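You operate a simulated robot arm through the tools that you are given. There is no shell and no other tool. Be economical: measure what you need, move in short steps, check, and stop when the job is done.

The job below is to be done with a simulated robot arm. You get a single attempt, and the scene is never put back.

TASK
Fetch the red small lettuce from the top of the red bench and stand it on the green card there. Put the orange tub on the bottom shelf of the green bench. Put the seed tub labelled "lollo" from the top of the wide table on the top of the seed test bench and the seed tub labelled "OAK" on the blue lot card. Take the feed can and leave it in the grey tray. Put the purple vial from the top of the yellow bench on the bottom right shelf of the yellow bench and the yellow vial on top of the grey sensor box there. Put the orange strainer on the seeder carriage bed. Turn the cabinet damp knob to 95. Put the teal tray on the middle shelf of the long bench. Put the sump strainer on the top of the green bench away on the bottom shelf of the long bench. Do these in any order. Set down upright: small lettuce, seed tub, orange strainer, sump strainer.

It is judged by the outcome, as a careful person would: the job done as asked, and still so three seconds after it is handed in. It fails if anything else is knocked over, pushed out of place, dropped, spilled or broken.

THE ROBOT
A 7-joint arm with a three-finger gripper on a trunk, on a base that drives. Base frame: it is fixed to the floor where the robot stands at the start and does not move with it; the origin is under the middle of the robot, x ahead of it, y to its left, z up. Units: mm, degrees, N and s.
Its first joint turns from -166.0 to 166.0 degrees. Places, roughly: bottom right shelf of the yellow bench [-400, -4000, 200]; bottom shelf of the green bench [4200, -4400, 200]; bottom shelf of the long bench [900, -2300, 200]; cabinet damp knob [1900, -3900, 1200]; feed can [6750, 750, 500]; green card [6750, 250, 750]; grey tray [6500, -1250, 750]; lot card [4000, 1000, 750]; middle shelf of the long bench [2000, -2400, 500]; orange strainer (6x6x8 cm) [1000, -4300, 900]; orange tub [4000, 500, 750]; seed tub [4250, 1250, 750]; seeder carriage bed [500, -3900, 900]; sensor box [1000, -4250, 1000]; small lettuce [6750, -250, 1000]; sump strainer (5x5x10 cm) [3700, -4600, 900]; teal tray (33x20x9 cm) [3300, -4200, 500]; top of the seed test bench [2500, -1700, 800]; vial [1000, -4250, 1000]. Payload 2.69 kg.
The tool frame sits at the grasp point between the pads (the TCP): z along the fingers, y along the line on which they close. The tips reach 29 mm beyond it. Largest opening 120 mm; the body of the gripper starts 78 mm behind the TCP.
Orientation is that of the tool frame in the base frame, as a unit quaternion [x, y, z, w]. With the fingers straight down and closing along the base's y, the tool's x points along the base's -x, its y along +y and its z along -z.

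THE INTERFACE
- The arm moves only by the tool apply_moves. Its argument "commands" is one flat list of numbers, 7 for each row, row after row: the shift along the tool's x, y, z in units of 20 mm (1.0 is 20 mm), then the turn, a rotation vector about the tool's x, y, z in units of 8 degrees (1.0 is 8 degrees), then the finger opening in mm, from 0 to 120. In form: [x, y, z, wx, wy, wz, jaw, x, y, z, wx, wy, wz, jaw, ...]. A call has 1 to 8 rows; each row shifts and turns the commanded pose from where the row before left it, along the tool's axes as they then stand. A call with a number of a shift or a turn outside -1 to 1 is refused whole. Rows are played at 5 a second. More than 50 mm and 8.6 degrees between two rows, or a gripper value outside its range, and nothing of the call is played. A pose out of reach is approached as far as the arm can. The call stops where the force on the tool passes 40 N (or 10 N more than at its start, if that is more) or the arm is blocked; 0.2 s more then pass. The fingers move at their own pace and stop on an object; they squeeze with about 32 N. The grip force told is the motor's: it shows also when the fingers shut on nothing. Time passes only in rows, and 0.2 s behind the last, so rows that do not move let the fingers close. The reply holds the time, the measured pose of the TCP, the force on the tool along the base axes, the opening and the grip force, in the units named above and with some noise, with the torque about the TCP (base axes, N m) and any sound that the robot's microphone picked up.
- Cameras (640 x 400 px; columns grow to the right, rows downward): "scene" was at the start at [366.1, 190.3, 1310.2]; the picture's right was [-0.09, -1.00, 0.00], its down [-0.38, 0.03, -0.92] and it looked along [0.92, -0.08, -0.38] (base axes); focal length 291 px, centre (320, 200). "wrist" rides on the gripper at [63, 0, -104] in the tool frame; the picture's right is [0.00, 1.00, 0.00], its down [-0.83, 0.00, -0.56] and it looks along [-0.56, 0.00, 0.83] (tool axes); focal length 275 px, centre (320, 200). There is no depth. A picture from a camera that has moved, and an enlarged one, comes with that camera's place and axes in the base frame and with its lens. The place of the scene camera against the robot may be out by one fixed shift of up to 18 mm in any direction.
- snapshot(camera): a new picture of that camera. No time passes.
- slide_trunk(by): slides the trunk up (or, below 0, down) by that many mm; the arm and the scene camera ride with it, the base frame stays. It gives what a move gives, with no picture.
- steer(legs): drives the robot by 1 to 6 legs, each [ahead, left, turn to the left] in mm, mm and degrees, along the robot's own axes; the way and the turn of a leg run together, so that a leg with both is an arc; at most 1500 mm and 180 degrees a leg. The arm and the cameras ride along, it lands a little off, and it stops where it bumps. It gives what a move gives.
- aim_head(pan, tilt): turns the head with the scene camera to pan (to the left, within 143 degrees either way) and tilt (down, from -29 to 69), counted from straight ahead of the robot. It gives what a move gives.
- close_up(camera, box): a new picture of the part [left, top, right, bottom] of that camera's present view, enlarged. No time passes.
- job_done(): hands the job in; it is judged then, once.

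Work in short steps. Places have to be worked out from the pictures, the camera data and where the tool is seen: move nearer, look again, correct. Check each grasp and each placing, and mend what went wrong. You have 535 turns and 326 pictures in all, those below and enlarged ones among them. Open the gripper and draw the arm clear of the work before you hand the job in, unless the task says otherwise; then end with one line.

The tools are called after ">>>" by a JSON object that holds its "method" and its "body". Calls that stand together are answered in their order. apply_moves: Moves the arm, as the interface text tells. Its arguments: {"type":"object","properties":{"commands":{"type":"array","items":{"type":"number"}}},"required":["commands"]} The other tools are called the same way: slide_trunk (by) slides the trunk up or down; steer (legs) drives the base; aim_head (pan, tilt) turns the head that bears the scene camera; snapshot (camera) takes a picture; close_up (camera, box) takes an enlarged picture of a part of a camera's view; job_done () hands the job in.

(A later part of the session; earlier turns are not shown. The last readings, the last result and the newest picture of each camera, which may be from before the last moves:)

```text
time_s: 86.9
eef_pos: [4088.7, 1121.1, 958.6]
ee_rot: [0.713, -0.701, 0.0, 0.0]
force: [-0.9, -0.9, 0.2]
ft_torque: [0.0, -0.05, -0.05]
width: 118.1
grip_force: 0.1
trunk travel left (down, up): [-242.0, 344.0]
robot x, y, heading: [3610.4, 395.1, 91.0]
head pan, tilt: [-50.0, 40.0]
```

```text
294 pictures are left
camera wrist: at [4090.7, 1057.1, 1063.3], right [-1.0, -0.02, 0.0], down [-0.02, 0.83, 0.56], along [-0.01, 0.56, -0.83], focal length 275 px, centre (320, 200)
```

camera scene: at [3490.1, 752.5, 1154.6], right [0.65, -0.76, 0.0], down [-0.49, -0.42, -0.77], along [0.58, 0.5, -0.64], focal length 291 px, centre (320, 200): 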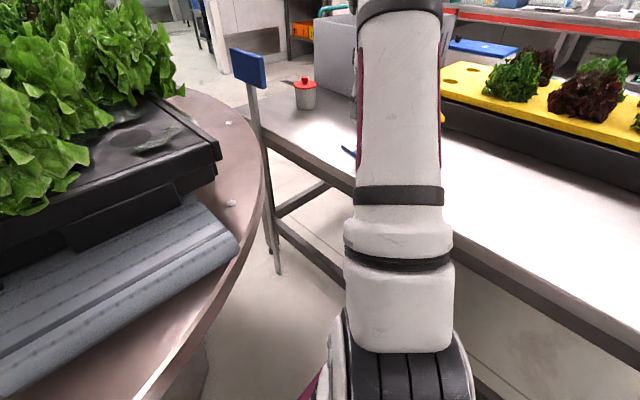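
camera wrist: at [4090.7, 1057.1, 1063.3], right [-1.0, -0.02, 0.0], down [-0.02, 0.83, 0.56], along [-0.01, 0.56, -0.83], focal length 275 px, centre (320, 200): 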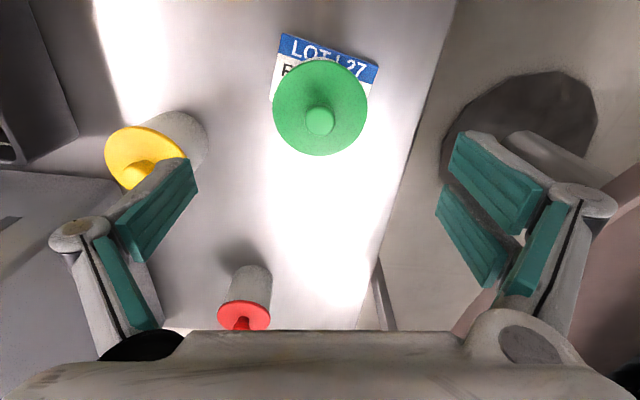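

OAK stands on the card. I raise and pull the arm in, then drive around the table's south side toward the red bench.

>>> {"method": "slide_trunk", "body": {"by": 120}}

>>> {"method": "apply_moves", "body": {"commands": [0.42, 1, 0, 0, 0, 0, 118, 0.42, 1, 0, 0, 0, 0, 118, 0.42, 1, 0, 0, 0, 0, 118, 0.42, 1, 0, 0, 0, 0, 118, 0.42, 1, 0, 0, 0, 0, 118, 0.42, 1, 0, 0, 0, 0, 118, 0.42, 1, 0, 0, 0, 0, 118, 0.42, 1, 0, 0, 0, 0, 118]}}

>>> {"method": "apply_moves", "body": {"commands": [0.42, 1, 0, 0, 0, 0, 118, 0.42, 1, 0, 0, 0, 0, 118, 0.42, 1, 0, 0, 0, 0, 118, 0.42, 1, 0, 0, 0, 0, 118, 0.42, 1, 0, 0, 0, 0, 118, 0.42, 1, 0, 0, 0, 0, 118, 0.42, 1, 0, 0, 0, 0, 118, 0.42, 1, 0, 0, 0, 0, 118]}}

>>> {"method": "apply_moves", "body": {"commands": [0.42, 1, 0, 0, 0, 0, 118, 0.42, 1, 0, 0, 0, 0, 118, 0.42, 1, 0, 0, 0, 0, 118, 0.42, 1, 0, 0, 0, 0, 118, 0.42, 1, 0, 0, 0, 0, 118, 0.42, 1, 0, 0, 0, 0, 118]}}

>>> {"method": "steer", "body": {"legs": [[-900, 0, 0], [0, 0, -91], [1350, 0, 0]]}}

>>> {"method": "aim_head", "body": {"pan": 80, "tilt": 20}}

>>> {"method": "snapshot", "body": {"camera": "scene"}}

>>> {"method": "aim_head", "body": {"pan": 0, "tilt": 20}}

>>> {"method": "snapshot", "body": {"camera": "scene"}}

```text
time_s: 88.4
eef_pos: [4088.9, 1118.7, 1080.0]
ee_rot: [0.712, -0.702, -0.001, 0.0]
force: [-0.4, -0.1, 0.2]
ft_torque: [-0.02, -0.02, 0.04]
width: 118.2
grip_force: 0.1
trunk travel left (down, up): [-362.0, 224.0]
robot x, y, heading: [3614.4, 396.3, 90.7]
head pan, tilt: [-50.0, 40.0]
```

```text
time_s: 90.2
eef_pos: [3930.5, 1050.3, 1079.7]
ee_rot: [0.713, -0.702, 0.0, 0.0]
force: [0.1, -0.9, -0.3]
ft_torque: [-0.04, -0.01, 0.02]
width: 118.1
grip_force: 0.0
trunk travel left (down, up): [-362.0, 224.0]
robot x, y, heading: [3610.7, 396.6, 90.9]
head pan, tilt: [-50.0, 40.0]
```

```text
time_s: 92.0
eef_pos: [3771.3, 979.8, 1080.5]
ee_rot: [0.713, -0.701, 0.0, 0.001]
force: [0.3, -0.5, -0.3]
ft_torque: [0.02, 0.02, 0.01]
width: 118.0
grip_force: 0.1
trunk travel left (down, up): [-362.0, 224.0]
robot x, y, heading: [3610.7, 396.3, 91.0]
head pan, tilt: [-50.0, 40.0]
```

```text
time_s: 93.4
eef_pos: [3652.1, 927.9, 1080.2]
ee_rot: [0.712, -0.702, 0.001, 0.0]
force: [-0.5, 0.3, -0.2]
ft_torque: [0.01, 0.03, 0.01]
width: 118.1
grip_force: 0.1
trunk travel left (down, up): [-362.0, 224.0]
robot x, y, heading: [3612.1, 394.9, 90.8]
head pan, tilt: [-50.0, 40.0]
```

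```text
time_s: 108.3
eef_pos: [5496.0, -575.9, 1080.4]
ee_rot: [0.005, 1.0, 0.0, 0.0]
force: [-0.1, -0.1, 0.5]
ft_torque: [-0.02, 0.02, 0.01]
width: 117.8
grip_force: 0.0
trunk travel left (down, up): [-362.0, 224.0]
robot x, y, heading: [4963.0, -522.2, -0.5]
head pan, tilt: [-50.0, 40.0]
```

```text
time_s: 110.5
eef_pos: [5496.1, -576.2, 1080.8]
ee_rot: [0.005, 1.0, 0.0, 0.0]
force: [0.3, 0.5, -0.4]
ft_torque: [0.04, 0.0, 0.0]
width: 118.1
grip_force: 0.1
trunk travel left (down, up): [-362.0, 224.0]
robot x, y, heading: [4968.3, -524.4, -0.4]
head pan, tilt: [80.0, 20.0]
```

```text
293 pictures are left
camera scene: at [5220.6, -234.0, 1400.7], right [0.98, -0.18, 0.0], down [-0.06, -0.34, -0.94], along [0.17, 0.92, -0.34], focal length 291 px, centre (320, 200)
```

scene: 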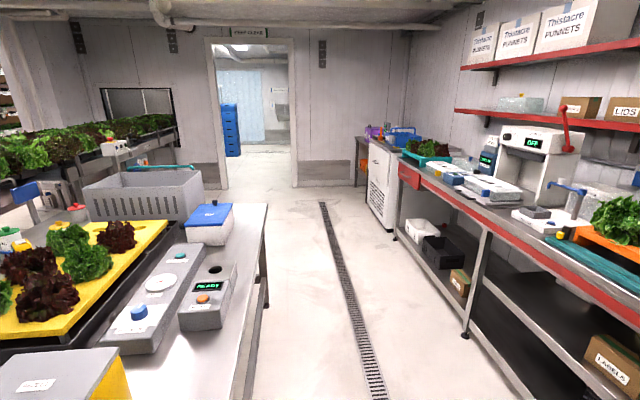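

```text
time_s: 112.0
eef_pos: [5496.1, -576.0, 1079.8]
ee_rot: [0.005, 1.0, -0.001, 0.0]
force: [-0.2, -0.8, -0.5]
ft_torque: [0.0, 0.03, -0.01]
width: 118.0
grip_force: 0.0
trunk travel left (down, up): [-362.0, 224.0]
robot x, y, heading: [4962.8, -518.5, -0.5]
head pan, tilt: [0.0, 20.0]
```

```text
292 pictures are left
camera scene: at [5296.6, -326.4, 1400.7], right [-0.01, -1.0, 0.0], down [-0.34, 0.0, -0.94], along [0.94, -0.01, -0.34], focal length 291 px, centre (320, 200)
```

scene: 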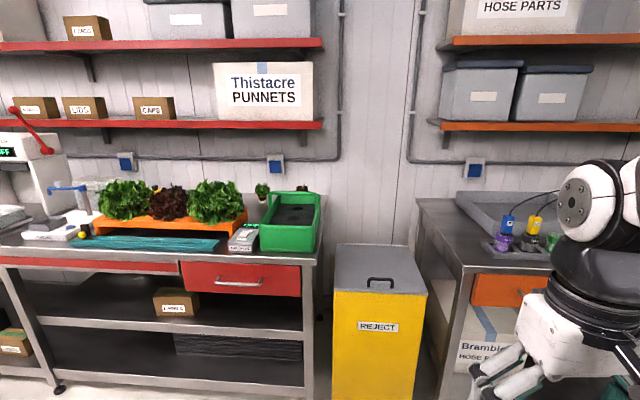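

I zoom on the red bench and orange bench.

>>> {"method": "close_up", "body": {"camera": "scene", "box": [180, 160, 340, 260]}}

>>> {"method": "close_up", "body": {"camera": "scene", "box": [400, 160, 640, 310]}}

>>> {"method": "aim_head", "body": {"pan": 30, "tilt": 25}}

>>> {"method": "snapshot", "body": {"camera": "scene"}}

```text
4.00 times, centred on (260, 210) of scene
camera zoom: at [5296.6, -326.4, 1400.7], right [-0.01, -1.0, 0.0], down [-0.34, 0.0, -0.94], along [0.94, -0.01, -0.34], focal length 1162 px, centre (560, 160)
```

zoom: 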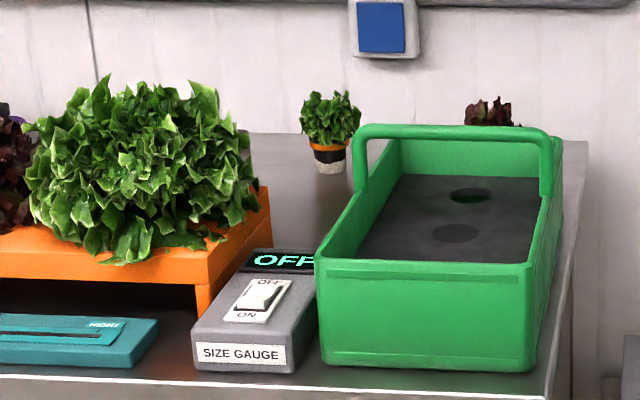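

```text
2.67 times, centred on (520, 235) of scene
camera zoom: at [5296.6, -326.4, 1400.7], right [-0.01, -1.0, 0.0], down [-0.34, 0.0, -0.94], along [0.94, -0.01, -0.34], focal length 775 px, centre (-213, 107)
```

zoom: 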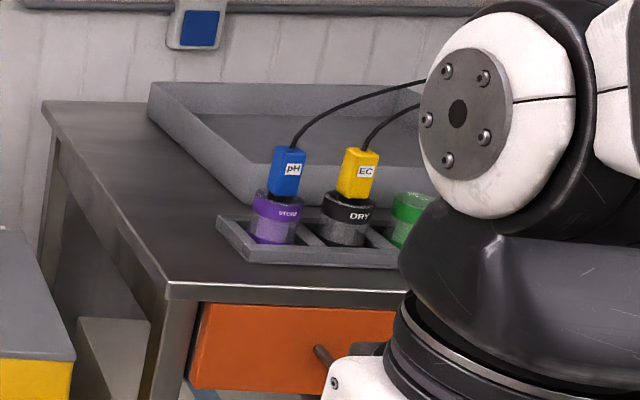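

```text
time_s: 112.9
eef_pos: [5496.8, -576.3, 1081.0]
ee_rot: [0.005, 1.0, 0.0, 0.0]
force: [-0.5, 0.1, 0.3]
ft_torque: [-0.02, -0.01, -0.01]
width: 117.9
grip_force: 0.2
trunk travel left (down, up): [-362.0, 224.0]
robot x, y, heading: [4966.2, -523.5, -0.7]
head pan, tilt: [30.0, 25.0]
```

```text
289 pictures are left
camera scene: at [5283.7, -280.4, 1392.6], right [0.49, -0.87, 0.0], down [-0.37, -0.21, -0.91], along [0.79, 0.44, -0.42], focal length 291 px, centre (320, 200)
```

scene: 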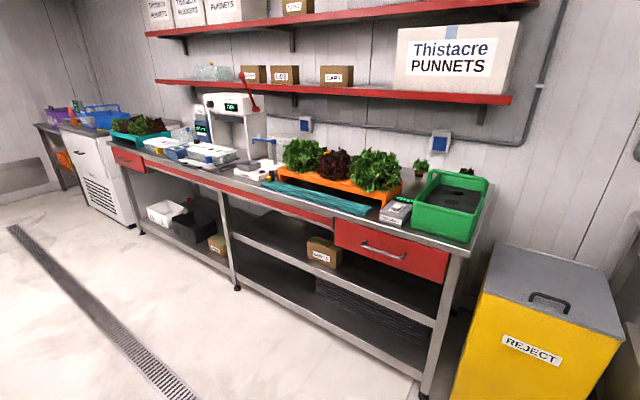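

The red lettuce stands in a pot behind the green caddy at ~(6750,−250). I'll come alongside the bench with heading 90 so the bench is on my right.

>>> {"method": "steer", "body": {"legs": [[530, 0, 0], [0, 0, 90.6], [250, 0, 0], [0, -330, 0]]}}

>>> {"method": "aim_head", "body": {"pan": -75, "tilt": 40}}

>>> {"method": "snapshot", "body": {"camera": "scene"}}

>>> {"method": "aim_head", "body": {"pan": -30, "tilt": 30}}

>>> {"method": "snapshot", "body": {"camera": "scene"}}

```text
time_s: 122.8
eef_pos: [5858.6, 246.9, 1081.6]
ee_rot: [-0.697, 0.717, 0.0, 0.0]
force: [0.0, 0.6, 0.4]
ft_torque: [0.01, 0.0, -0.01]
width: 117.9
grip_force: 0.0
trunk travel left (down, up): [-362.0, 224.0]
robot x, y, heading: [5797.3, -284.7, 88.4]
head pan, tilt: [30.0, 25.0]
```

```text
time_s: 124.6
eef_pos: [5859.1, 247.5, 1079.8]
ee_rot: [-0.697, 0.717, 0.0, 0.0]
force: [0.9, -0.1, -0.7]
ft_torque: [-0.01, 0.0, 0.01]
width: 118.2
grip_force: 0.1
trunk travel left (down, up): [-362.0, 224.0]
robot x, y, heading: [5796.1, -278.3, 88.4]
head pan, tilt: [-75.0, 40.0]
```

```text
288 pictures are left
camera scene: at [5702.6, -22.7, 1369.3], right [0.23, -0.97, 0.0], down [-0.63, -0.15, -0.77], along [0.75, 0.18, -0.64], focal length 291 px, centre (320, 200)
```

scene: 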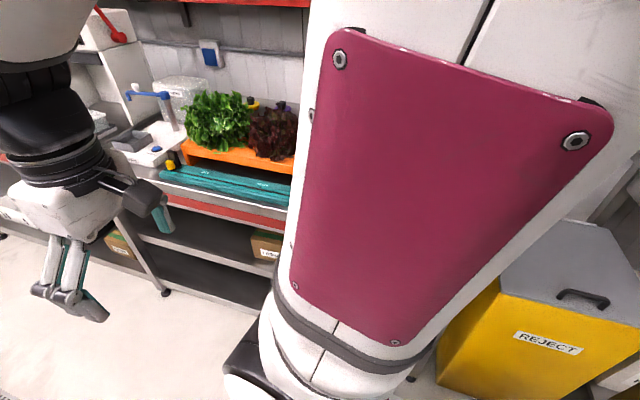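

```text
time_s: 125.8
eef_pos: [5858.2, 246.4, 1080.3]
ee_rot: [-0.697, 0.717, 0.0, 0.0]
force: [-0.6, 0.3, -0.2]
ft_torque: [0.01, -0.02, -0.03]
width: 118.0
grip_force: 0.1
trunk travel left (down, up): [-362.0, 224.0]
robot x, y, heading: [5791.4, -283.1, 88.7]
head pan, tilt: [-30.0, 30.0]
```

```text
287 pictures are left
camera scene: at [5667.4, 34.6, 1384.6], right [0.85, -0.53, 0.0], down [-0.26, -0.43, -0.87], along [0.45, 0.74, -0.5], focal length 291 px, centre (320, 200)
```

scene: 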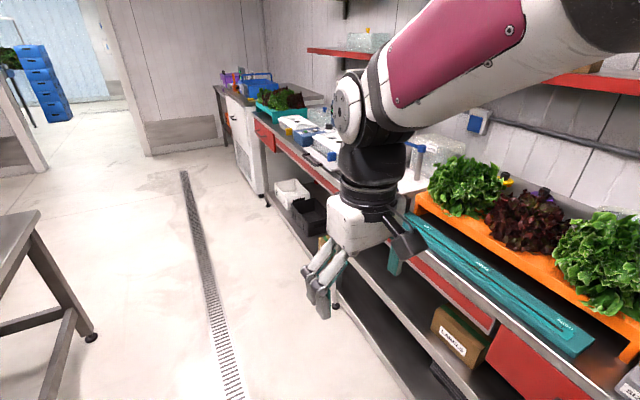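

The arm blocks the scene view; I check the wrist view for the bench edge.

>>> {"method": "snapshot", "body": {"camera": "wrist"}}

```text
286 pictures are left
camera wrist: at [5856.7, 184.0, 1183.9], right [-1.0, 0.02, 0.0], down [0.02, 0.83, 0.56], along [0.01, 0.56, -0.83], focal length 275 px, centre (320, 200)
```

wrist: 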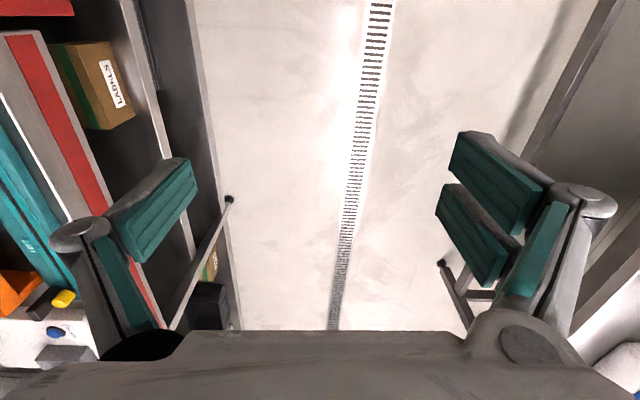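

Bench front is x≈6270. I slide closer by 165 mm, and turn the tool 90° so the wrist camera looks at the bench.

>>> {"method": "steer", "body": {"legs": [[0, -165, 1.4]]}}

>>> {"method": "apply_moves", "body": {"commands": [0, 0, 0, 0, 0, 1, 118, 0, 0, 0, 0, 0, 1, 118, 0, 0, 0, 0, 0, 1, 118, 0, 0, 0, 0, 0, 1, 118, 0, 0, 0, 0, 0, 1, 118, 0, 0, 0, 0, 0, 1, 118, 0, 0, 0, 0, 0, 1, 118, 0, 0, 0, 0, 0, 1, 118]}}

>>> {"method": "apply_moves", "body": {"commands": [0, 0, 0, 0, 0, 1, 118, 0, 0, 0, 0, 0, 1, 118, 0, 0, 0, 0, 0, 1, 118, 0, -1, 0, 0, 0, 0.25, 118, 0, -1, 0, 0, 0, 0, 118, 0, -1, 0, 0, 0, 0, 118, 0, -1, 0, 0, 0, 0, 118, 0, -1, 0, 0, 0, 0, 118]}}

>>> {"method": "snapshot", "body": {"camera": "wrist"}}

```text
time_s: 127.2
eef_pos: [6005.0, 244.1, 1080.6]
ee_rot: [-0.694, 0.72, 0.0, -0.001]
force: [-0.5, -1.5, -2.0]
ft_torque: [0.11, -0.03, -0.01]
width: 118.0
grip_force: 0.0
trunk travel left (down, up): [-362.0, 224.0]
robot x, y, heading: [5934.6, -280.8, 88.1]
head pan, tilt: [-30.0, 30.0]
```

```text
time_s: 129.0
eef_pos: [6003.3, 244.1, 1081.3]
ee_rot: [-0.205, 0.979, 0.0, 0.0]
force: [-0.4, 0.8, -0.1]
ft_torque: [-0.01, -0.01, -0.03]
width: 117.6
grip_force: 0.0
trunk travel left (down, up): [-362.0, 224.0]
robot x, y, heading: [5935.7, -285.5, 88.2]
head pan, tilt: [-30.0, 30.0]
```

```text
time_s: 130.8
eef_pos: [6002.8, 145.3, 1080.9]
ee_rot: [0.018, 1.0, 0.001, 0.0]
force: [1.0, -0.1, -0.3]
ft_torque: [0.0, -0.02, 0.02]
width: 117.8
grip_force: 0.0
trunk travel left (down, up): [-362.0, 224.0]
robot x, y, heading: [5937.2, -283.2, 87.6]
head pan, tilt: [-30.0, 30.0]
```

```text
285 pictures are left
camera wrist: at [5938.1, 147.3, 1184.3], right [0.03, 1.0, 0.0], down [0.83, -0.03, 0.56], along [0.56, -0.02, -0.83], focal length 275 px, centre (320, 200)
```

wrist: 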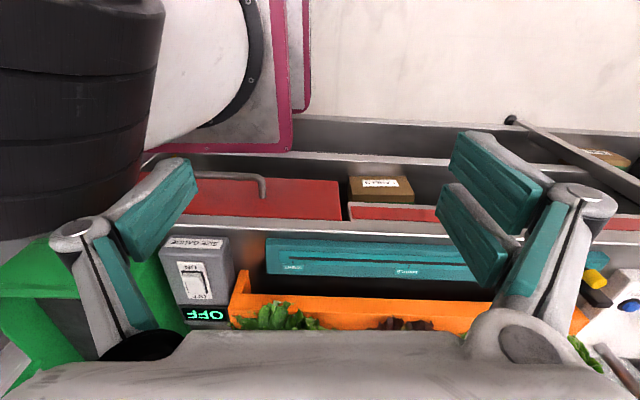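

I tilt the tool up 40° to see the back of the bench and the shelf above.

>>> {"method": "apply_moves", "body": {"commands": [0, -1, 0, 0, -1, 0, 118, 0, -1, 0, 0, -1, 0, 118, 0, -1, 0, 0, -1, 0, 118, 0, -1, 0, 0, -1, 0, 118, 0, -1, 0, 0, -1, 0, 118]}}

>>> {"method": "snapshot", "body": {"camera": "wrist"}}

```text
time_s: 131.9
eef_pos: [6008.4, 68.8, 1126.3]
ee_rot: [0.078, 0.976, 0.006, 0.201]
force: [3.2, -1.3, 6.8]
ft_torque: [-0.34, 0.04, 0.17]
width: 119.0
grip_force: 0.1
out of reach, approached as far as the arm can: row 1, 2, 3, 4, 5
trunk travel left (down, up): [-362.0, 224.0]
robot x, y, heading: [5937.1, -283.3, 87.9]
head pan, tilt: [-30.0, 30.0]
stopped in row 5: the arm was blocked; the commanded pose is now the measured one
```

```text
284 pictures are left
camera wrist: at [5910.2, 81.0, 1195.8], right [0.15, 0.99, 0.04], down [0.54, -0.12, 0.84], along [0.83, -0.1, -0.55], focal length 275 px, centre (320, 200)
```

wrist: 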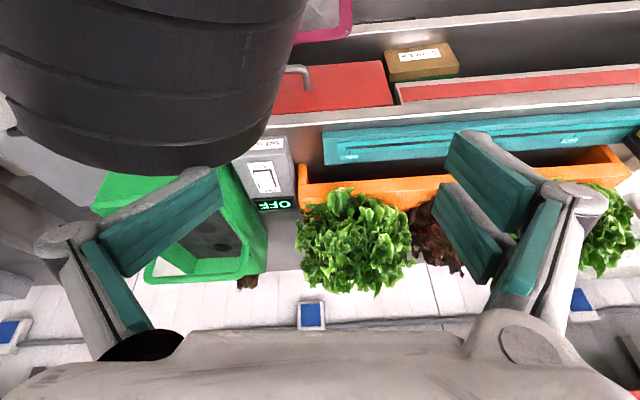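

The arm folded too tightly near its own base (axis is ~310 mm ahead of the centre). I restore tool-down and extend toward +x.

>>> {"method": "apply_moves", "body": {"commands": [-1, 0.5, 0, 0, 1, 0, 118, -1, 0.5, 0, 0, 1, 0, 118, -1, 0, 0, 0, 0.9, 0, 118, -1, 0, 0, 0, 0, 0, 118, -1, 0, 0, 0, 0, 0, 118, -1, 0, 0, 0, 0, 0, 118, -1, 0, 0, 0, 0, 0, 118, -1, 0, 0, 0, 0, 0, 118]}}

>>> {"method": "snapshot", "body": {"camera": "wrist"}}

```text
time_s: 133.7
eef_pos: [6166.8, 65.4, 1142.6]
ee_rot: [0.074, 0.997, 0.021, 0.008]
force: [0.3, 0.8, -0.1]
ft_torque: [-0.03, -0.04, 0.0]
width: 117.9
grip_force: 0.0
trunk travel left (down, up): [-362.0, 224.0]
robot x, y, heading: [5937.4, -281.8, 87.9]
head pan, tilt: [-30.0, 30.0]
```

```text
283 pictures are left
camera wrist: at [6101.7, 69.7, 1245.2], right [0.14, 0.99, 0.04], down [0.81, -0.14, 0.57], along [0.57, -0.05, -0.82], focal length 275 px, centre (320, 200)
```

wrist: 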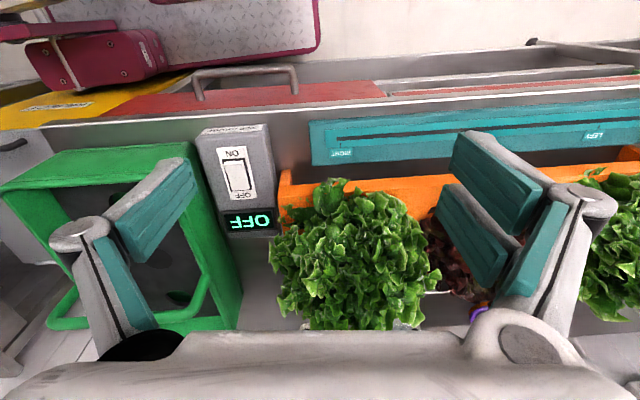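

I raise the trunk for a higher view over the bench and straighten yaw.

>>> {"method": "slide_trunk", "body": {"by": 200}}

>>> {"method": "apply_moves", "body": {"commands": [0, 0, 0, 0, -1, -1, 118, 0, 0, 0, 0, -1, 0, 118, 0, 0, 0, 0, -0.5, 0, 118]}}

>>> {"method": "snapshot", "body": {"camera": "wrist"}}

>>> {"method": "aim_head", "body": {"pan": -60, "tilt": 35}}

>>> {"method": "snapshot", "body": {"camera": "scene"}}

```text
time_s: 135.9
eef_pos: [6165.5, 64.5, 1343.4]
ee_rot: [0.073, 0.997, 0.021, 0.008]
force: [-0.1, 0.3, 0.0]
ft_torque: [-0.04, 0.02, -0.01]
width: 118.0
grip_force: 0.2
trunk travel left (down, up): [-562.0, 24.0]
robot x, y, heading: [5933.6, -283.3, 87.8]
head pan, tilt: [-30.0, 30.0]
```

```text
refused: row 1 steps farther than a row can; nothing moved
```

```text
282 pictures are left
camera wrist: at [6101.5, 70.2, 1446.2], right [0.14, 0.99, 0.04], down [0.81, -0.14, 0.57], along [0.56, -0.05, -0.82], focal length 275 px, centre (320, 200)
```

wrist: 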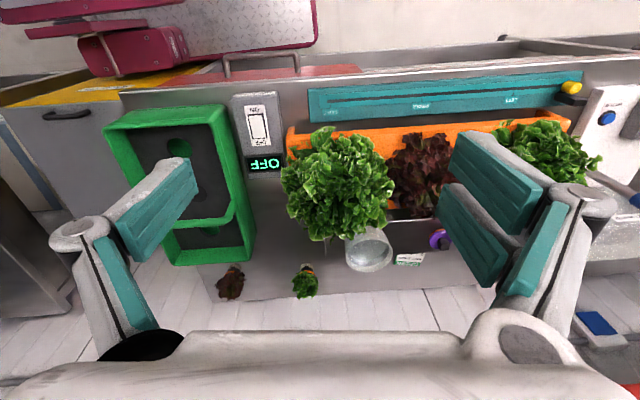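

```text
time_s: 136.8
eef_pos: [6166.8, 64.6, 1344.5]
ee_rot: [0.074, 0.997, 0.021, 0.008]
force: [0.3, -0.3, 0.9]
ft_torque: [0.02, -0.01, -0.01]
width: 118.3
grip_force: 0.0
trunk travel left (down, up): [-562.0, 24.0]
robot x, y, heading: [5934.2, -281.3, 88.2]
head pan, tilt: [-60.0, 35.0]
```

```text
281 pictures are left
camera scene: at [5834.8, -171.9, 1577.4], right [0.47, -0.88, 0.0], down [-0.51, -0.27, -0.82], along [0.72, 0.38, -0.57], focal length 291 px, centre (320, 200)
```

scene: 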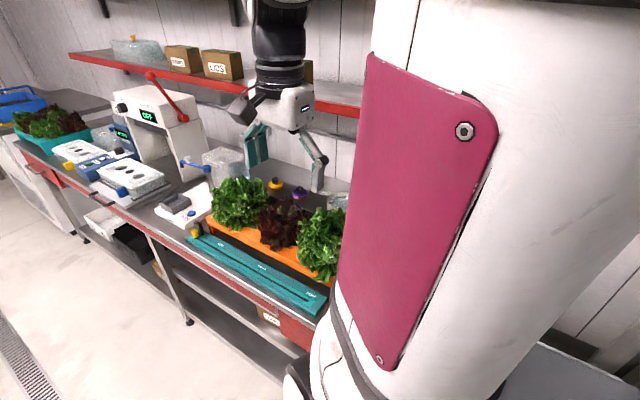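

From triangulation: bench top z≈885, front x≈6183, red lettuce ≈(6660,−238), green card ≈(6738,275), wall shelf at x≳6820. I straighten the tool and move over the lettuce at height.

>>> {"method": "apply_moves", "body": {"commands": [0, 0, 0, 0.29, 0.14, -0.5, 118, 0, 0, 0, 0, 0, -0.56, 118, -1, -0.6, 0, 0, 0, 0, 118, -1, -0.6, 0, 0, 0, 0, 118, -1, -0.6, 0, 0, 0, 0, 118, -1, -0.6, 0, 0, 0, 0, 118, -1, -0.6, 0, 0, 0, 0, 118, -1, -0.6, 0, 0, 0, 0, 118]}}

>>> {"method": "apply_moves", "body": {"commands": [-1, -0.6, 0, 0, 0, 0, 118, -1, -0.6, 0, 0, 0, 0, 118, -1, -0.6, 0, 0, 0, 0, 118, -1, -0.6, 0, 0, 0, 0, 118, -1, -0.6, 0, 0, 0, 0, 118, -1, -0.6, 0, 0, 0, 0, 118, -1, -0.6, 0, 0, 0, 0, 118, -1, -0.6, 0, 0, 0, 0, 118]}}

>>> {"method": "snapshot", "body": {"camera": "wrist"}}

```text
time_s: 138.6
eef_pos: [6288.2, -8.2, 1344.5]
ee_rot: [-0.001, 1.0, 0.0, -0.003]
force: [-0.1, -0.7, 0.6]
ft_torque: [-0.02, -0.05, -0.01]
width: 118.1
grip_force: 0.1
trunk travel left (down, up): [-562.0, 24.0]
robot x, y, heading: [5933.5, -283.9, 87.8]
head pan, tilt: [-60.0, 35.0]
```

```text
time_s: 140.4
eef_pos: [6445.2, -104.9, 1342.0]
ee_rot: [0.0, 1.0, 0.002, -0.003]
force: [0.0, -0.2, 0.7]
ft_torque: [0.0, -0.07, -0.01]
width: 117.8
grip_force: 0.0
trunk travel left (down, up): [-562.0, 24.0]
robot x, y, heading: [5934.3, -281.6, 87.9]
head pan, tilt: [-60.0, 35.0]
```

```text
280 pictures are left
camera wrist: at [6381.1, -105.0, 1445.4], right [0.0, 1.0, 0.0], down [0.83, 0.0, 0.55], along [0.55, 0.01, -0.83], focal length 275 px, centre (320, 200)
```

wrist: 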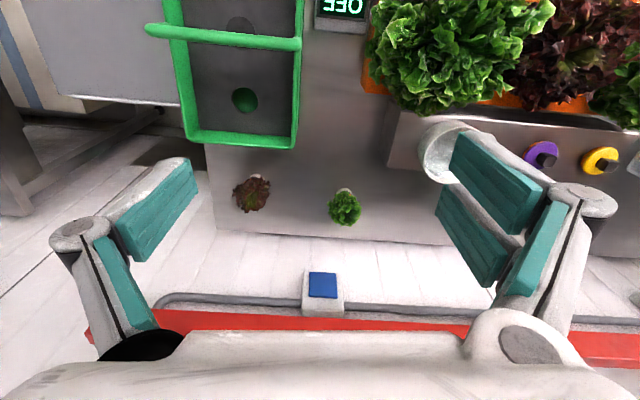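

The wall shelf (x≈6630, z≈1286) overhangs the lettuce, so I'll approach tilted ~32° with the camera flipped to the far side. First rotate the tool 180° about its axis up here.

>>> {"method": "apply_moves", "body": {"commands": [0, 0, 0, 0, 0, -1, 118, 0, 0, 0, 0, 0, -1, 118, 0, 0, 0, 0, 0, -1, 118, 0, 0, 0, 0, 0, -1, 118, 0, 0, 0, 0, 0, -1, 118, 0, 0, 0, 0, 0, -1, 118, 0, 0, 0, 0, 0, -1, 118, 0, 0, 0, 0, 0, -1, 118]}}

>>> {"method": "apply_moves", "body": {"commands": [0, 0, 0, 0, 0, -1, 118, 0, 0, 0, 0, 0, -1, 118, 0, 0, 0, 0, 0, -1, 118, 0, 0, 0, 0, 0, -1, 118, 0, 0, 0, 0, 0, -1, 118, 0, 0, 0, 0, 0, -1, 118, 0, 0, 0, 0, 0, -1, 118, 0, 0, 0, 0, 0, -1, 118]}}

>>> {"method": "apply_moves", "body": {"commands": [0, 0, 0, 0, 0, -1, 118, 0, 0, 0, 0, 0, -1, 118, 0, 0, 0, 0, 0, -1, 118, 0, 0, 0, 0, 0, -1, 118, 0, 0, 0, 0, 0, -1, 118, 0, 0, 0, 0, 0, -1, 118, 0, 0, 0, 0, 0, -0.5, 118]}}

>>> {"method": "snapshot", "body": {"camera": "scene"}}

```text
time_s: 142.2
eef_pos: [6446.1, -103.7, 1341.1]
ee_rot: [-0.531, 0.847, 0.003, -0.002]
force: [0.6, 0.1, 0.2]
ft_torque: [-0.04, 0.01, 0.02]
width: 118.1
grip_force: 0.0
trunk travel left (down, up): [-562.0, 24.0]
robot x, y, heading: [5940.3, -281.1, 87.9]
head pan, tilt: [-60.0, 35.0]
```

```text
time_s: 144.0
eef_pos: [6445.6, -103.5, 1341.4]
ee_rot: [0.899, -0.437, -0.004, -0.001]
force: [0.1, -1.0, -0.4]
ft_torque: [-0.01, 0.02, 0.01]
width: 118.1
grip_force: 0.0
trunk travel left (down, up): [-562.0, 24.0]
robot x, y, heading: [5934.4, -282.5, 87.8]
head pan, tilt: [-60.0, 35.0]
```

```text
time_s: 145.6
eef_pos: [6445.3, -103.6, 1342.1]
ee_rot: [1.0, 0.001, -0.004, -0.002]
force: [-0.3, -0.2, 0.2]
ft_torque: [-0.04, 0.0, 0.0]
width: 118.1
grip_force: 0.1
trunk travel left (down, up): [-562.0, 24.0]
robot x, y, heading: [5934.1, -283.4, 88.2]
head pan, tilt: [-60.0, 35.0]
```

```text
279 pictures are left
camera scene: at [5834.9, -171.9, 1577.4], right [0.47, -0.88, 0.0], down [-0.51, -0.27, -0.82], along [0.72, 0.38, -0.57], focal length 291 px, centre (320, 200)
```

scene: 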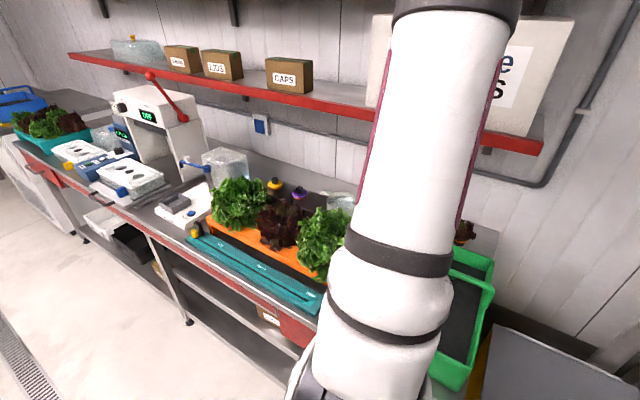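

Flip worked. Now tilt 32° and shift to y=−240, then lower to z≈1120.

>>> {"method": "apply_moves", "body": {"commands": [0, 1, 0, 0, 1, 0, 118, 0, 1, 0, 0, 1, 0, 118, 0, 1, 0, 0, 1, 0, 118, 0, 1, 0, 0, 1, 0, 118, 0, 1, 0, 0, 0, 0, 118, 0, 1, 0, 0, 0, 0, 118, 0, 0.8, 0, 0, 0, 0, 118]}}

>>> {"method": "slide_trunk", "body": {"by": -220}}

>>> {"method": "snapshot", "body": {"camera": "wrist"}}

>>> {"method": "snapshot", "body": {"camera": "scene"}}

```text
time_s: 147.2
eef_pos: [6459.8, -237.2, 1338.1]
ee_rot: [0.962, -0.001, 0.272, -0.001]
force: [-1.0, 0.4, 0.0]
ft_torque: [-0.02, 0.03, -0.04]
width: 117.9
grip_force: 0.1
out of reach, approached as far as the arm can: row 5, 6, 7
trunk travel left (down, up): [-562.0, 24.0]
robot x, y, heading: [5932.9, -286.4, 87.8]
head pan, tilt: [-60.0, 35.0]
```

```text
time_s: 149.5
eef_pos: [6466.3, -55.7, 1115.8]
ee_rot: [0.962, -0.001, 0.272, -0.001]
force: [-0.1, 0.1, 0.0]
ft_torque: [0.02, 0.02, -0.03]
width: 117.8
grip_force: 0.1
trunk travel left (down, up): [-342.0, 244.0]
robot x, y, heading: [5936.9, -287.1, 87.8]
head pan, tilt: [-60.0, 35.0]
```

```text
278 pictures are left
camera wrist: at [6465.1, -55.9, 1237.1], right [0.0, -1.0, 0.0], down [-1.0, 0.0, 0.04], along [-0.04, 0.0, -1.0], focal length 275 px, centre (320, 200)
```

wrist: 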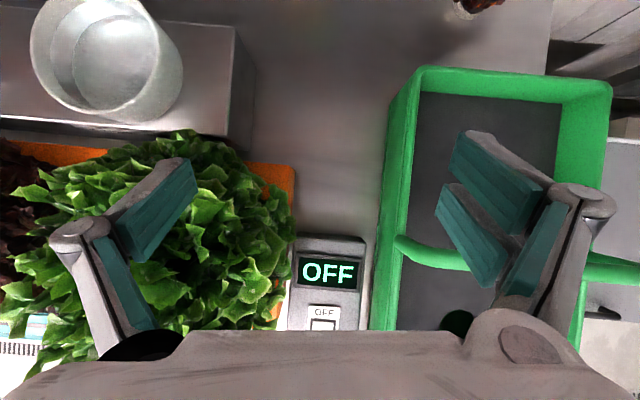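

```text
277 pictures are left
camera scene: at [5841.4, 8.8, 1357.0], right [0.47, -0.88, 0.0], down [-0.51, -0.27, -0.82], along [0.72, 0.38, -0.57], focal length 291 px, centre (320, 200)
```

scene: 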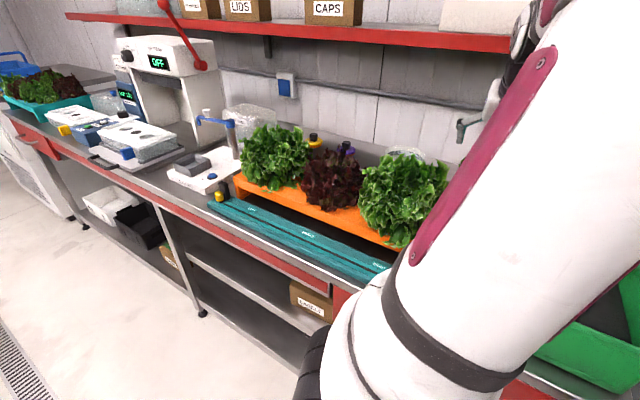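

The lift moves the carriage in an arc, shifting y. I move back over to y≈−236 now.

>>> {"method": "apply_moves", "body": {"commands": [0, 1, 0, 0, 0, 0, 118, 0, 1, 0, 0, 0, 0, 118, 0, 1, 0, 0, 0, 0, 118, 0, 1, 0, 0, 0, 0, 118, 0, 1, 0, 0, 0, 0, 118, 0, 1, 0, 0, 0, 0, 118, 0, 1, 0, 0, 0, 0, 118, 0, 1, 0, 0, 0, 0, 118]}}

>>> {"method": "apply_moves", "body": {"commands": [1, 0.9, 0, 0, 0, 0, 118, 1, 0, 0.5, 0, 0, 0, 118, 1, 0, 0.5, 0, 0, 0, 118, 1, 0, 0.5, 0, 0, 0, 118, 1, 0, 0.5, 0, 0, 0, 118, 0.5, 0, 1, 0, 0, 0, 118]}}

>>> {"method": "snapshot", "body": {"camera": "wrist"}}

```text
time_s: 151.3
eef_pos: [6513.4, -200.1, 1102.6]
ee_rot: [0.962, -0.001, 0.273, 0.0]
force: [0.3, 0.9, -0.5]
ft_torque: [-0.04, 0.02, 0.03]
width: 118.0
grip_force: 0.0
out of reach, approached as far as the arm can: row 1, 2, 3, 4, 5, 6, 7, 8
trunk travel left (down, up): [-342.0, 244.0]
robot x, y, heading: [5938.9, -283.0, 87.8]
head pan, tilt: [-60.0, 35.0]
```

```text
time_s: 152.7
eef_pos: [6636.4, -219.7, 1109.9]
ee_rot: [0.962, -0.001, 0.272, -0.001]
force: [0.1, -1.1, 0.6]
ft_torque: [0.03, -0.03, 0.03]
width: 117.7
grip_force: 0.1
trunk travel left (down, up): [-342.0, 244.0]
robot x, y, heading: [5938.1, -287.1, 87.8]
head pan, tilt: [-60.0, 35.0]
```

```text
276 pictures are left
camera wrist: at [6635.0, -218.8, 1229.5], right [0.0, -1.0, 0.0], down [-1.0, 0.0, 0.04], along [-0.04, 0.0, -1.0], focal length 275 px, centre (320, 200)
```

wrist: 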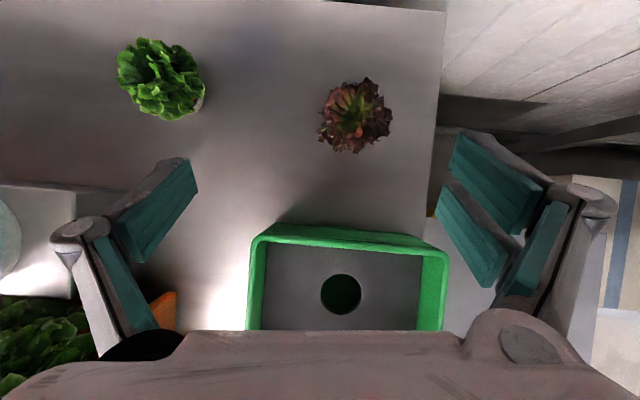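

Lettuce is about (6715,−257). I lower to a pre-grasp point behind/above it and look again.

>>> {"method": "apply_moves", "body": {"commands": [-0.615, 0.475, 0.985, 0, 0, 0, 118, -0.615, 0.475, 0.985, 0, 0, 0, 118, -0.615, 0.475, 0.985, 0, 0, 0, 118, -0.615, 0.475, 0.985, 0, 0, 0, 118]}}

>>> {"method": "snapshot", "body": {"camera": "wrist"}}

>>> {"method": "aim_head", "body": {"pan": -95, "tilt": 30}}

>>> {"method": "snapshot", "body": {"camera": "scene"}}

```text
time_s: 153.7
eef_pos: [6636.3, -255.8, 1014.5]
ee_rot: [0.962, -0.001, 0.272, -0.001]
force: [-0.4, -0.3, 0.6]
ft_torque: [-0.01, 0.03, -0.06]
width: 117.9
grip_force: 0.1
trunk travel left (down, up): [-342.0, 244.0]
robot x, y, heading: [5935.9, -284.3, 87.8]
head pan, tilt: [-60.0, 35.0]
```

```text
275 pictures are left
camera wrist: at [6635.1, -254.9, 1135.5], right [0.0, -1.0, 0.0], down [-1.0, 0.0, 0.04], along [-0.04, 0.0, -1.0], focal length 275 px, centre (320, 200)
```

wrist: 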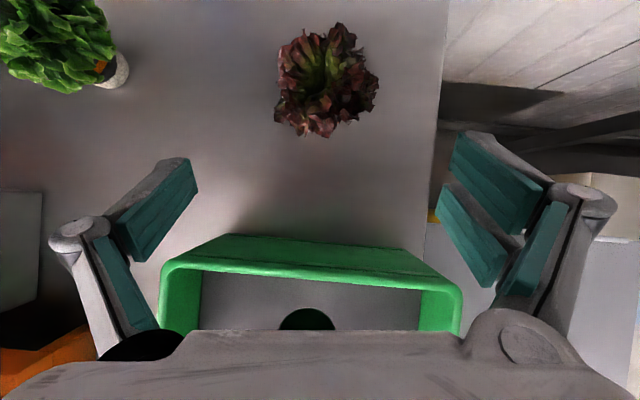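

```text
time_s: 154.8
eef_pos: [6636.8, -255.7, 1014.9]
ee_rot: [0.962, 0.0, 0.272, -0.001]
force: [0.2, -0.3, 0.2]
ft_torque: [0.04, -0.01, 0.0]
width: 117.9
grip_force: 0.1
trunk travel left (down, up): [-342.0, 244.0]
robot x, y, heading: [5935.4, -285.7, 87.8]
head pan, tilt: [-95.0, 30.0]
```

```text
274 pictures are left
camera scene: at [5853.4, -43.5, 1364.7], right [-0.12, -0.99, 0.0], down [-0.5, 0.06, -0.87], along [0.86, -0.11, -0.5], focal length 291 px, centre (320, 200)
```

scene: 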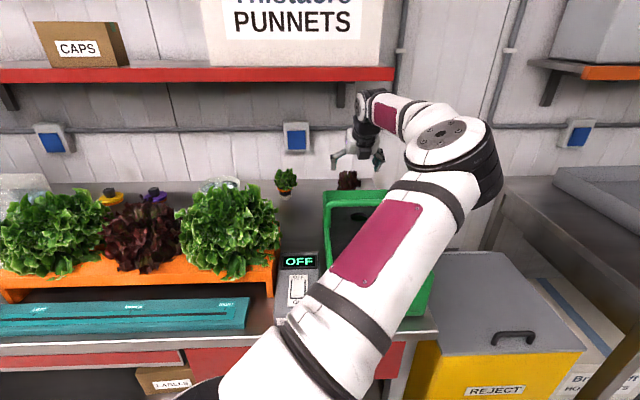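

Lettuce foliage is at (6714,−260,~936). I take a close-up to judge pot height.

>>> {"method": "close_up", "body": {"camera": "scene", "box": [260, 130, 420, 230]}}

```text
4.00 times, centred on (340, 180) of scene
camera zoom: at [5853.4, -43.5, 1364.7], right [-0.12, -0.99, 0.0], down [-0.5, 0.06, -0.87], along [0.86, -0.11, -0.5], focal length 1162 px, centre (240, 280)
```

zoom: 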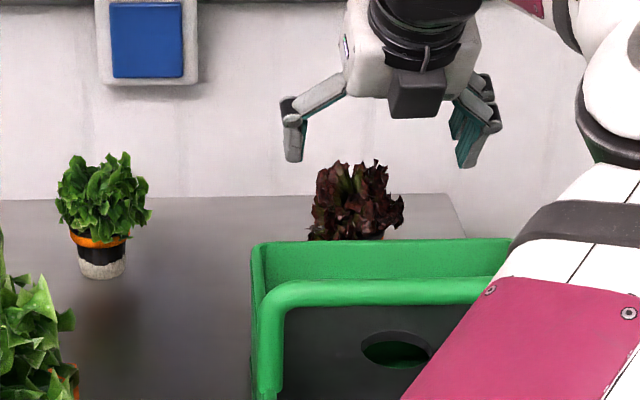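

Pot spans z≈860–903. A straight 145 mm move along the tool axis reaches it; I go 100 first.

>>> {"method": "apply_moves", "body": {"commands": [0, 0.05, 1, 0, 0, 0, 118, 0, 0.05, 1, 0, 0, 0, 118, 0, 0.05, 1, 0, 0, 0, 118, 0, 0.05, 1, 0, 0, 0, 118, 0, 0, 1, 0, 0, 0, 118]}}

>>> {"method": "snapshot", "body": {"camera": "wrist"}}

>>> {"method": "close_up", "body": {"camera": "scene", "box": [260, 130, 420, 230]}}

```text
time_s: 155.9
eef_pos: [6683.9, -259.8, 938.6]
ee_rot: [0.962, -0.002, 0.272, 0.0]
force: [0.4, -0.2, -0.6]
ft_torque: [0.02, -0.03, 0.05]
width: 117.9
grip_force: 0.1
out of reach, approached as far as the arm can: row 5
trunk travel left (down, up): [-342.0, 244.0]
robot x, y, heading: [5937.7, -283.7, 87.8]
head pan, tilt: [-95.0, 30.0]
```

```text
272 pictures are left
camera wrist: at [6682.2, -259.5, 1060.4], right [0.0, -1.0, 0.0], down [-1.0, 0.0, 0.04], along [-0.04, 0.0, -1.0], focal length 275 px, centre (320, 200)
```

wrist: 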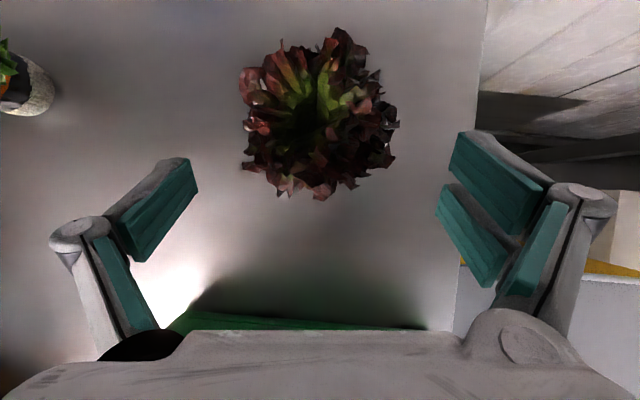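

```text
4.00 times, centred on (340, 180) of scene
camera zoom: at [5853.5, -43.6, 1364.8], right [-0.12, -0.99, 0.0], down [-0.5, 0.06, -0.87], along [0.86, -0.11, -0.5], focal length 1162 px, centre (240, 280)
```

zoom: 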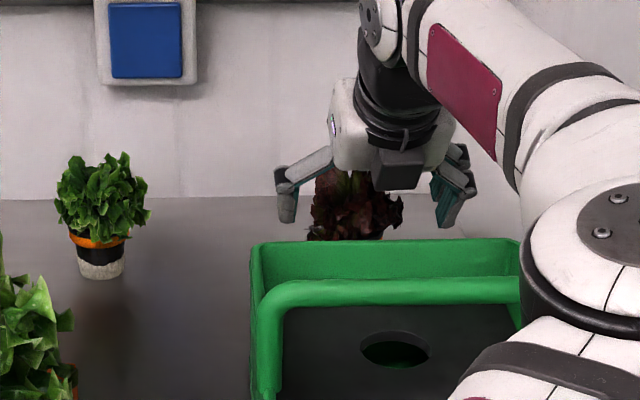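

The arm ran out of reach ~45 mm short; I need to shift the robot ~150 mm back (−y). I retract along the tool axis and check clearance to the reject bin.

>>> {"method": "apply_moves", "body": {"commands": [0, 0, -1, 0, 0, 0, 118, 0, 0, -1, 0, 0, 0, 118, 0, 0, -1, 0, 0, 0, 118, 0, 0, -1, 0, 0, 0, 118, 0, 0, -1, 0, 0, 0, 118, 0, 0, -1, 0, 0, 0, 118, 0, 0, -1, 0, 0, 0, 118]}}

>>> {"method": "aim_head", "body": {"pan": -125, "tilt": 50}}

>>> {"method": "snapshot", "body": {"camera": "scene"}}

```text
time_s: 157.6
eef_pos: [6609.8, -259.8, 1059.8]
ee_rot: [0.962, 0.0, 0.273, 0.0]
force: [0.6, 0.1, -1.2]
ft_torque: [-0.03, -0.01, -0.01]
width: 117.9
grip_force: 0.1
trunk travel left (down, up): [-342.0, 244.0]
robot x, y, heading: [5933.2, -284.5, 88.0]
head pan, tilt: [-95.0, 30.0]
```

```text
time_s: 158.5
eef_pos: [6611.4, -261.6, 1059.6]
ee_rot: [0.962, 0.0, 0.273, 0.0]
force: [-0.1, -0.9, -0.3]
ft_torque: [-0.03, 0.02, -0.02]
width: 118.2
grip_force: 0.1
trunk travel left (down, up): [-342.0, 244.0]
robot x, y, heading: [5936.8, -287.3, 87.8]
head pan, tilt: [-125.0, 50.0]
```

```text
270 pictures are left
camera scene: at [5825.2, -78.9, 1335.3], right [-0.6, -0.8, 0.0], down [-0.61, 0.46, -0.64], along [0.51, -0.39, -0.77], focal length 291 px, centre (320, 200)
```

scene: 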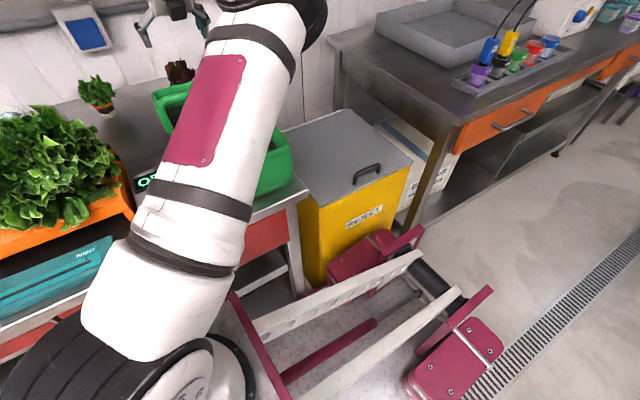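

The rear-right pod has ~60 mm clearance to the bin and moves parallel to it. I back up 150 mm and realign the arm.

>>> {"method": "steer", "body": {"legs": [[-150, 0, 0]]}}

>>> {"method": "apply_moves", "body": {"commands": [0, -1, 0, 0, 0, 0, 118, 0, -1, 0, 0, 0, 0, 118, 0, -1, 0, 0, 0, 0, 118, 0, -1, 0, 0, 0, 0, 118, 0, -1, 0, 0, 0, 0, 118, 0, -1, 0, 0, 0, 0, 118, 0, -1, 0, 0, 0, 0, 118, 0, -0.5, 0, 0, 0, 0, 118]}}

>>> {"method": "snapshot", "body": {"camera": "wrist"}}

```text
time_s: 159.9
eef_pos: [6605.7, -412.6, 1059.1]
ee_rot: [0.962, 0.001, 0.272, -0.001]
force: [0.5, 0.6, -0.1]
ft_torque: [0.04, 0.0, 0.01]
width: 118.0
grip_force: 0.1
trunk travel left (down, up): [-342.0, 244.0]
robot x, y, heading: [5936.9, -437.8, 87.9]
head pan, tilt: [-125.0, 50.0]
```

```text
time_s: 161.7
eef_pos: [6604.9, -262.0, 1059.7]
ee_rot: [0.962, 0.002, 0.272, -0.002]
force: [-0.1, -0.6, -0.1]
ft_torque: [0.0, 0.0, 0.01]
width: 117.7
grip_force: 0.1
trunk travel left (down, up): [-342.0, 244.0]
robot x, y, heading: [5930.3, -442.7, 88.2]
head pan, tilt: [-125.0, 50.0]
```

```text
269 pictures are left
camera wrist: at [6604.3, -261.7, 1181.2], right [0.01, -1.0, 0.0], down [-1.0, -0.01, 0.04], along [-0.04, 0.0, -1.0], focal length 275 px, centre (320, 200)
```

wrist: 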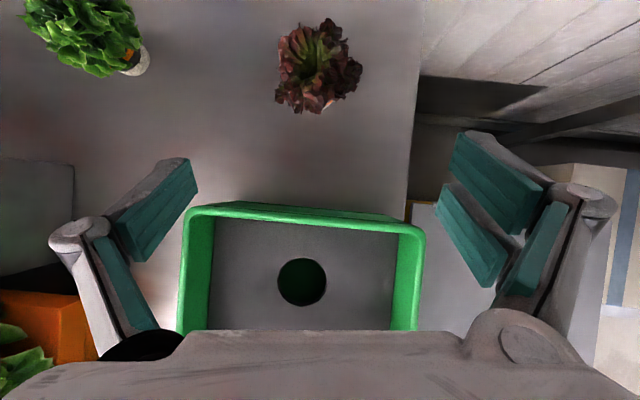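

Still (6713,−260). Advance 160 along the tool axis, check, then the rest.

>>> {"method": "apply_moves", "body": {"commands": [0.03, 0, 1, 0, 0, 0, 118, 0.03, 0, 1, 0, 0, 0, 118, 0.03, 0, 1, 0, 0, 0, 118, 0.03, 0, 1, 0, 0, 0, 118, 0.03, 0, 1, 0, 0, 0, 118, 0.03, 0, 1, 0, 0, 0, 118, 0.03, 0, 1, 0, 0, 0, 118, 0, 0, 1, 0, 0, 0, 118]}}

>>> {"method": "snapshot", "body": {"camera": "wrist"}}

>>> {"method": "aim_head", "body": {"pan": -95, "tilt": 25}}

>>> {"method": "close_up", "body": {"camera": "scene", "box": [200, 110, 360, 210]}}

```text
time_s: 163.5
eef_pos: [6695.3, -263.0, 926.0]
ee_rot: [0.962, 0.002, 0.273, -0.002]
force: [0.1, 0.2, 0.0]
ft_torque: [-0.01, -0.01, 0.02]
width: 117.7
grip_force: 0.2
trunk travel left (down, up): [-342.0, 244.0]
robot x, y, heading: [5933.4, -438.6, 88.3]
head pan, tilt: [-125.0, 50.0]
```

```text
268 pictures are left
camera wrist: at [6693.6, -262.7, 1047.7], right [0.01, -1.0, 0.0], down [-1.0, -0.01, 0.04], along [-0.04, 0.0, -1.0], focal length 275 px, centre (320, 200)
```

wrist: 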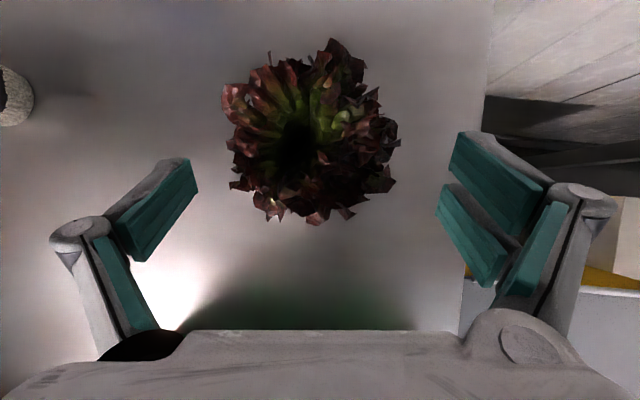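

```text
time_s: 164.4
eef_pos: [6694.8, -263.2, 927.1]
ee_rot: [0.962, 0.002, 0.272, -0.001]
force: [0.3, -0.2, -0.1]
ft_torque: [0.02, -0.01, 0.02]
width: 117.9
grip_force: 0.1
trunk travel left (down, up): [-342.0, 244.0]
robot x, y, heading: [5937.7, -438.9, 88.1]
head pan, tilt: [-95.0, 25.0]
```

```text
4.00 times, centred on (280, 160) of scene
camera zoom: at [5849.8, -200.0, 1372.6], right [-0.12, -0.99, 0.0], down [-0.42, 0.05, -0.91], along [0.9, -0.11, -0.42], focal length 1162 px, centre (480, 360)
```

zoom: 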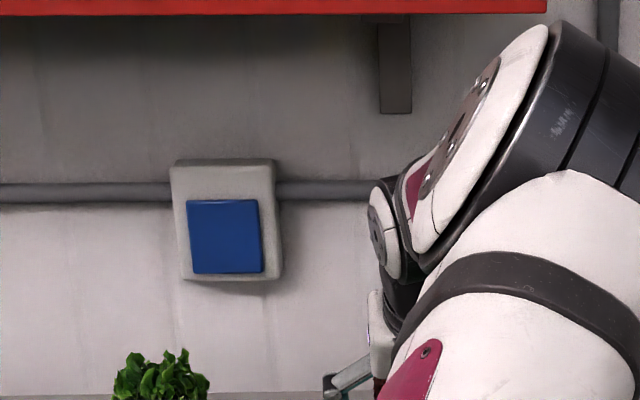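

Aligned. Final 39 mm, then close on the pot.

>>> {"method": "apply_moves", "body": {"commands": [0, -0.2, 1, 0, 0, 0, 118, 0, 0, 0.95, 0, 0, 0, 118, 0, 0, 0, 0, 0, 0, 60, 0, 0, 0, 0, 0, 0, 30, 0, 0, 0, 0, 0, 0, 30, 0, 0, 0, 0, 0, 0, 30]}}

>>> {"method": "snapshot", "body": {"camera": "wrist"}}

```text
time_s: 165.8
eef_pos: [6716.5, -258.6, 892.0]
ee_rot: [0.962, 0.001, 0.272, -0.001]
force: [0.3, 1.7, 1.1]
ft_torque: [0.02, -0.01, -0.02]
width: 50.4
grip_force: 32.2
trunk travel left (down, up): [-342.0, 244.0]
robot x, y, heading: [5931.3, -438.3, 88.1]
head pan, tilt: [-95.0, 25.0]
```

```text
266 pictures are left
camera wrist: at [6715.2, -257.8, 1013.1], right [0.01, -1.0, 0.0], down [-1.0, -0.01, 0.04], along [-0.04, 0.0, -1.0], focal length 275 px, centre (320, 200)
```

wrist: 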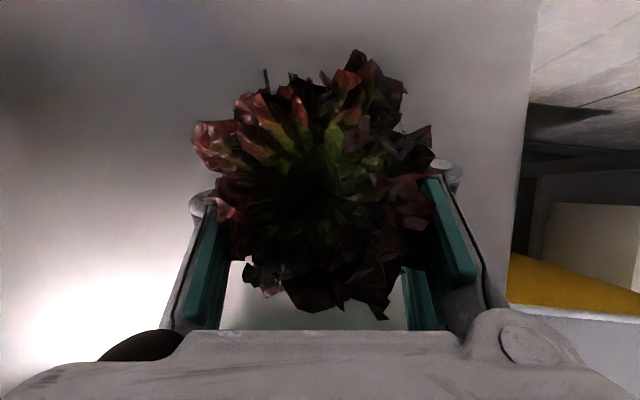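

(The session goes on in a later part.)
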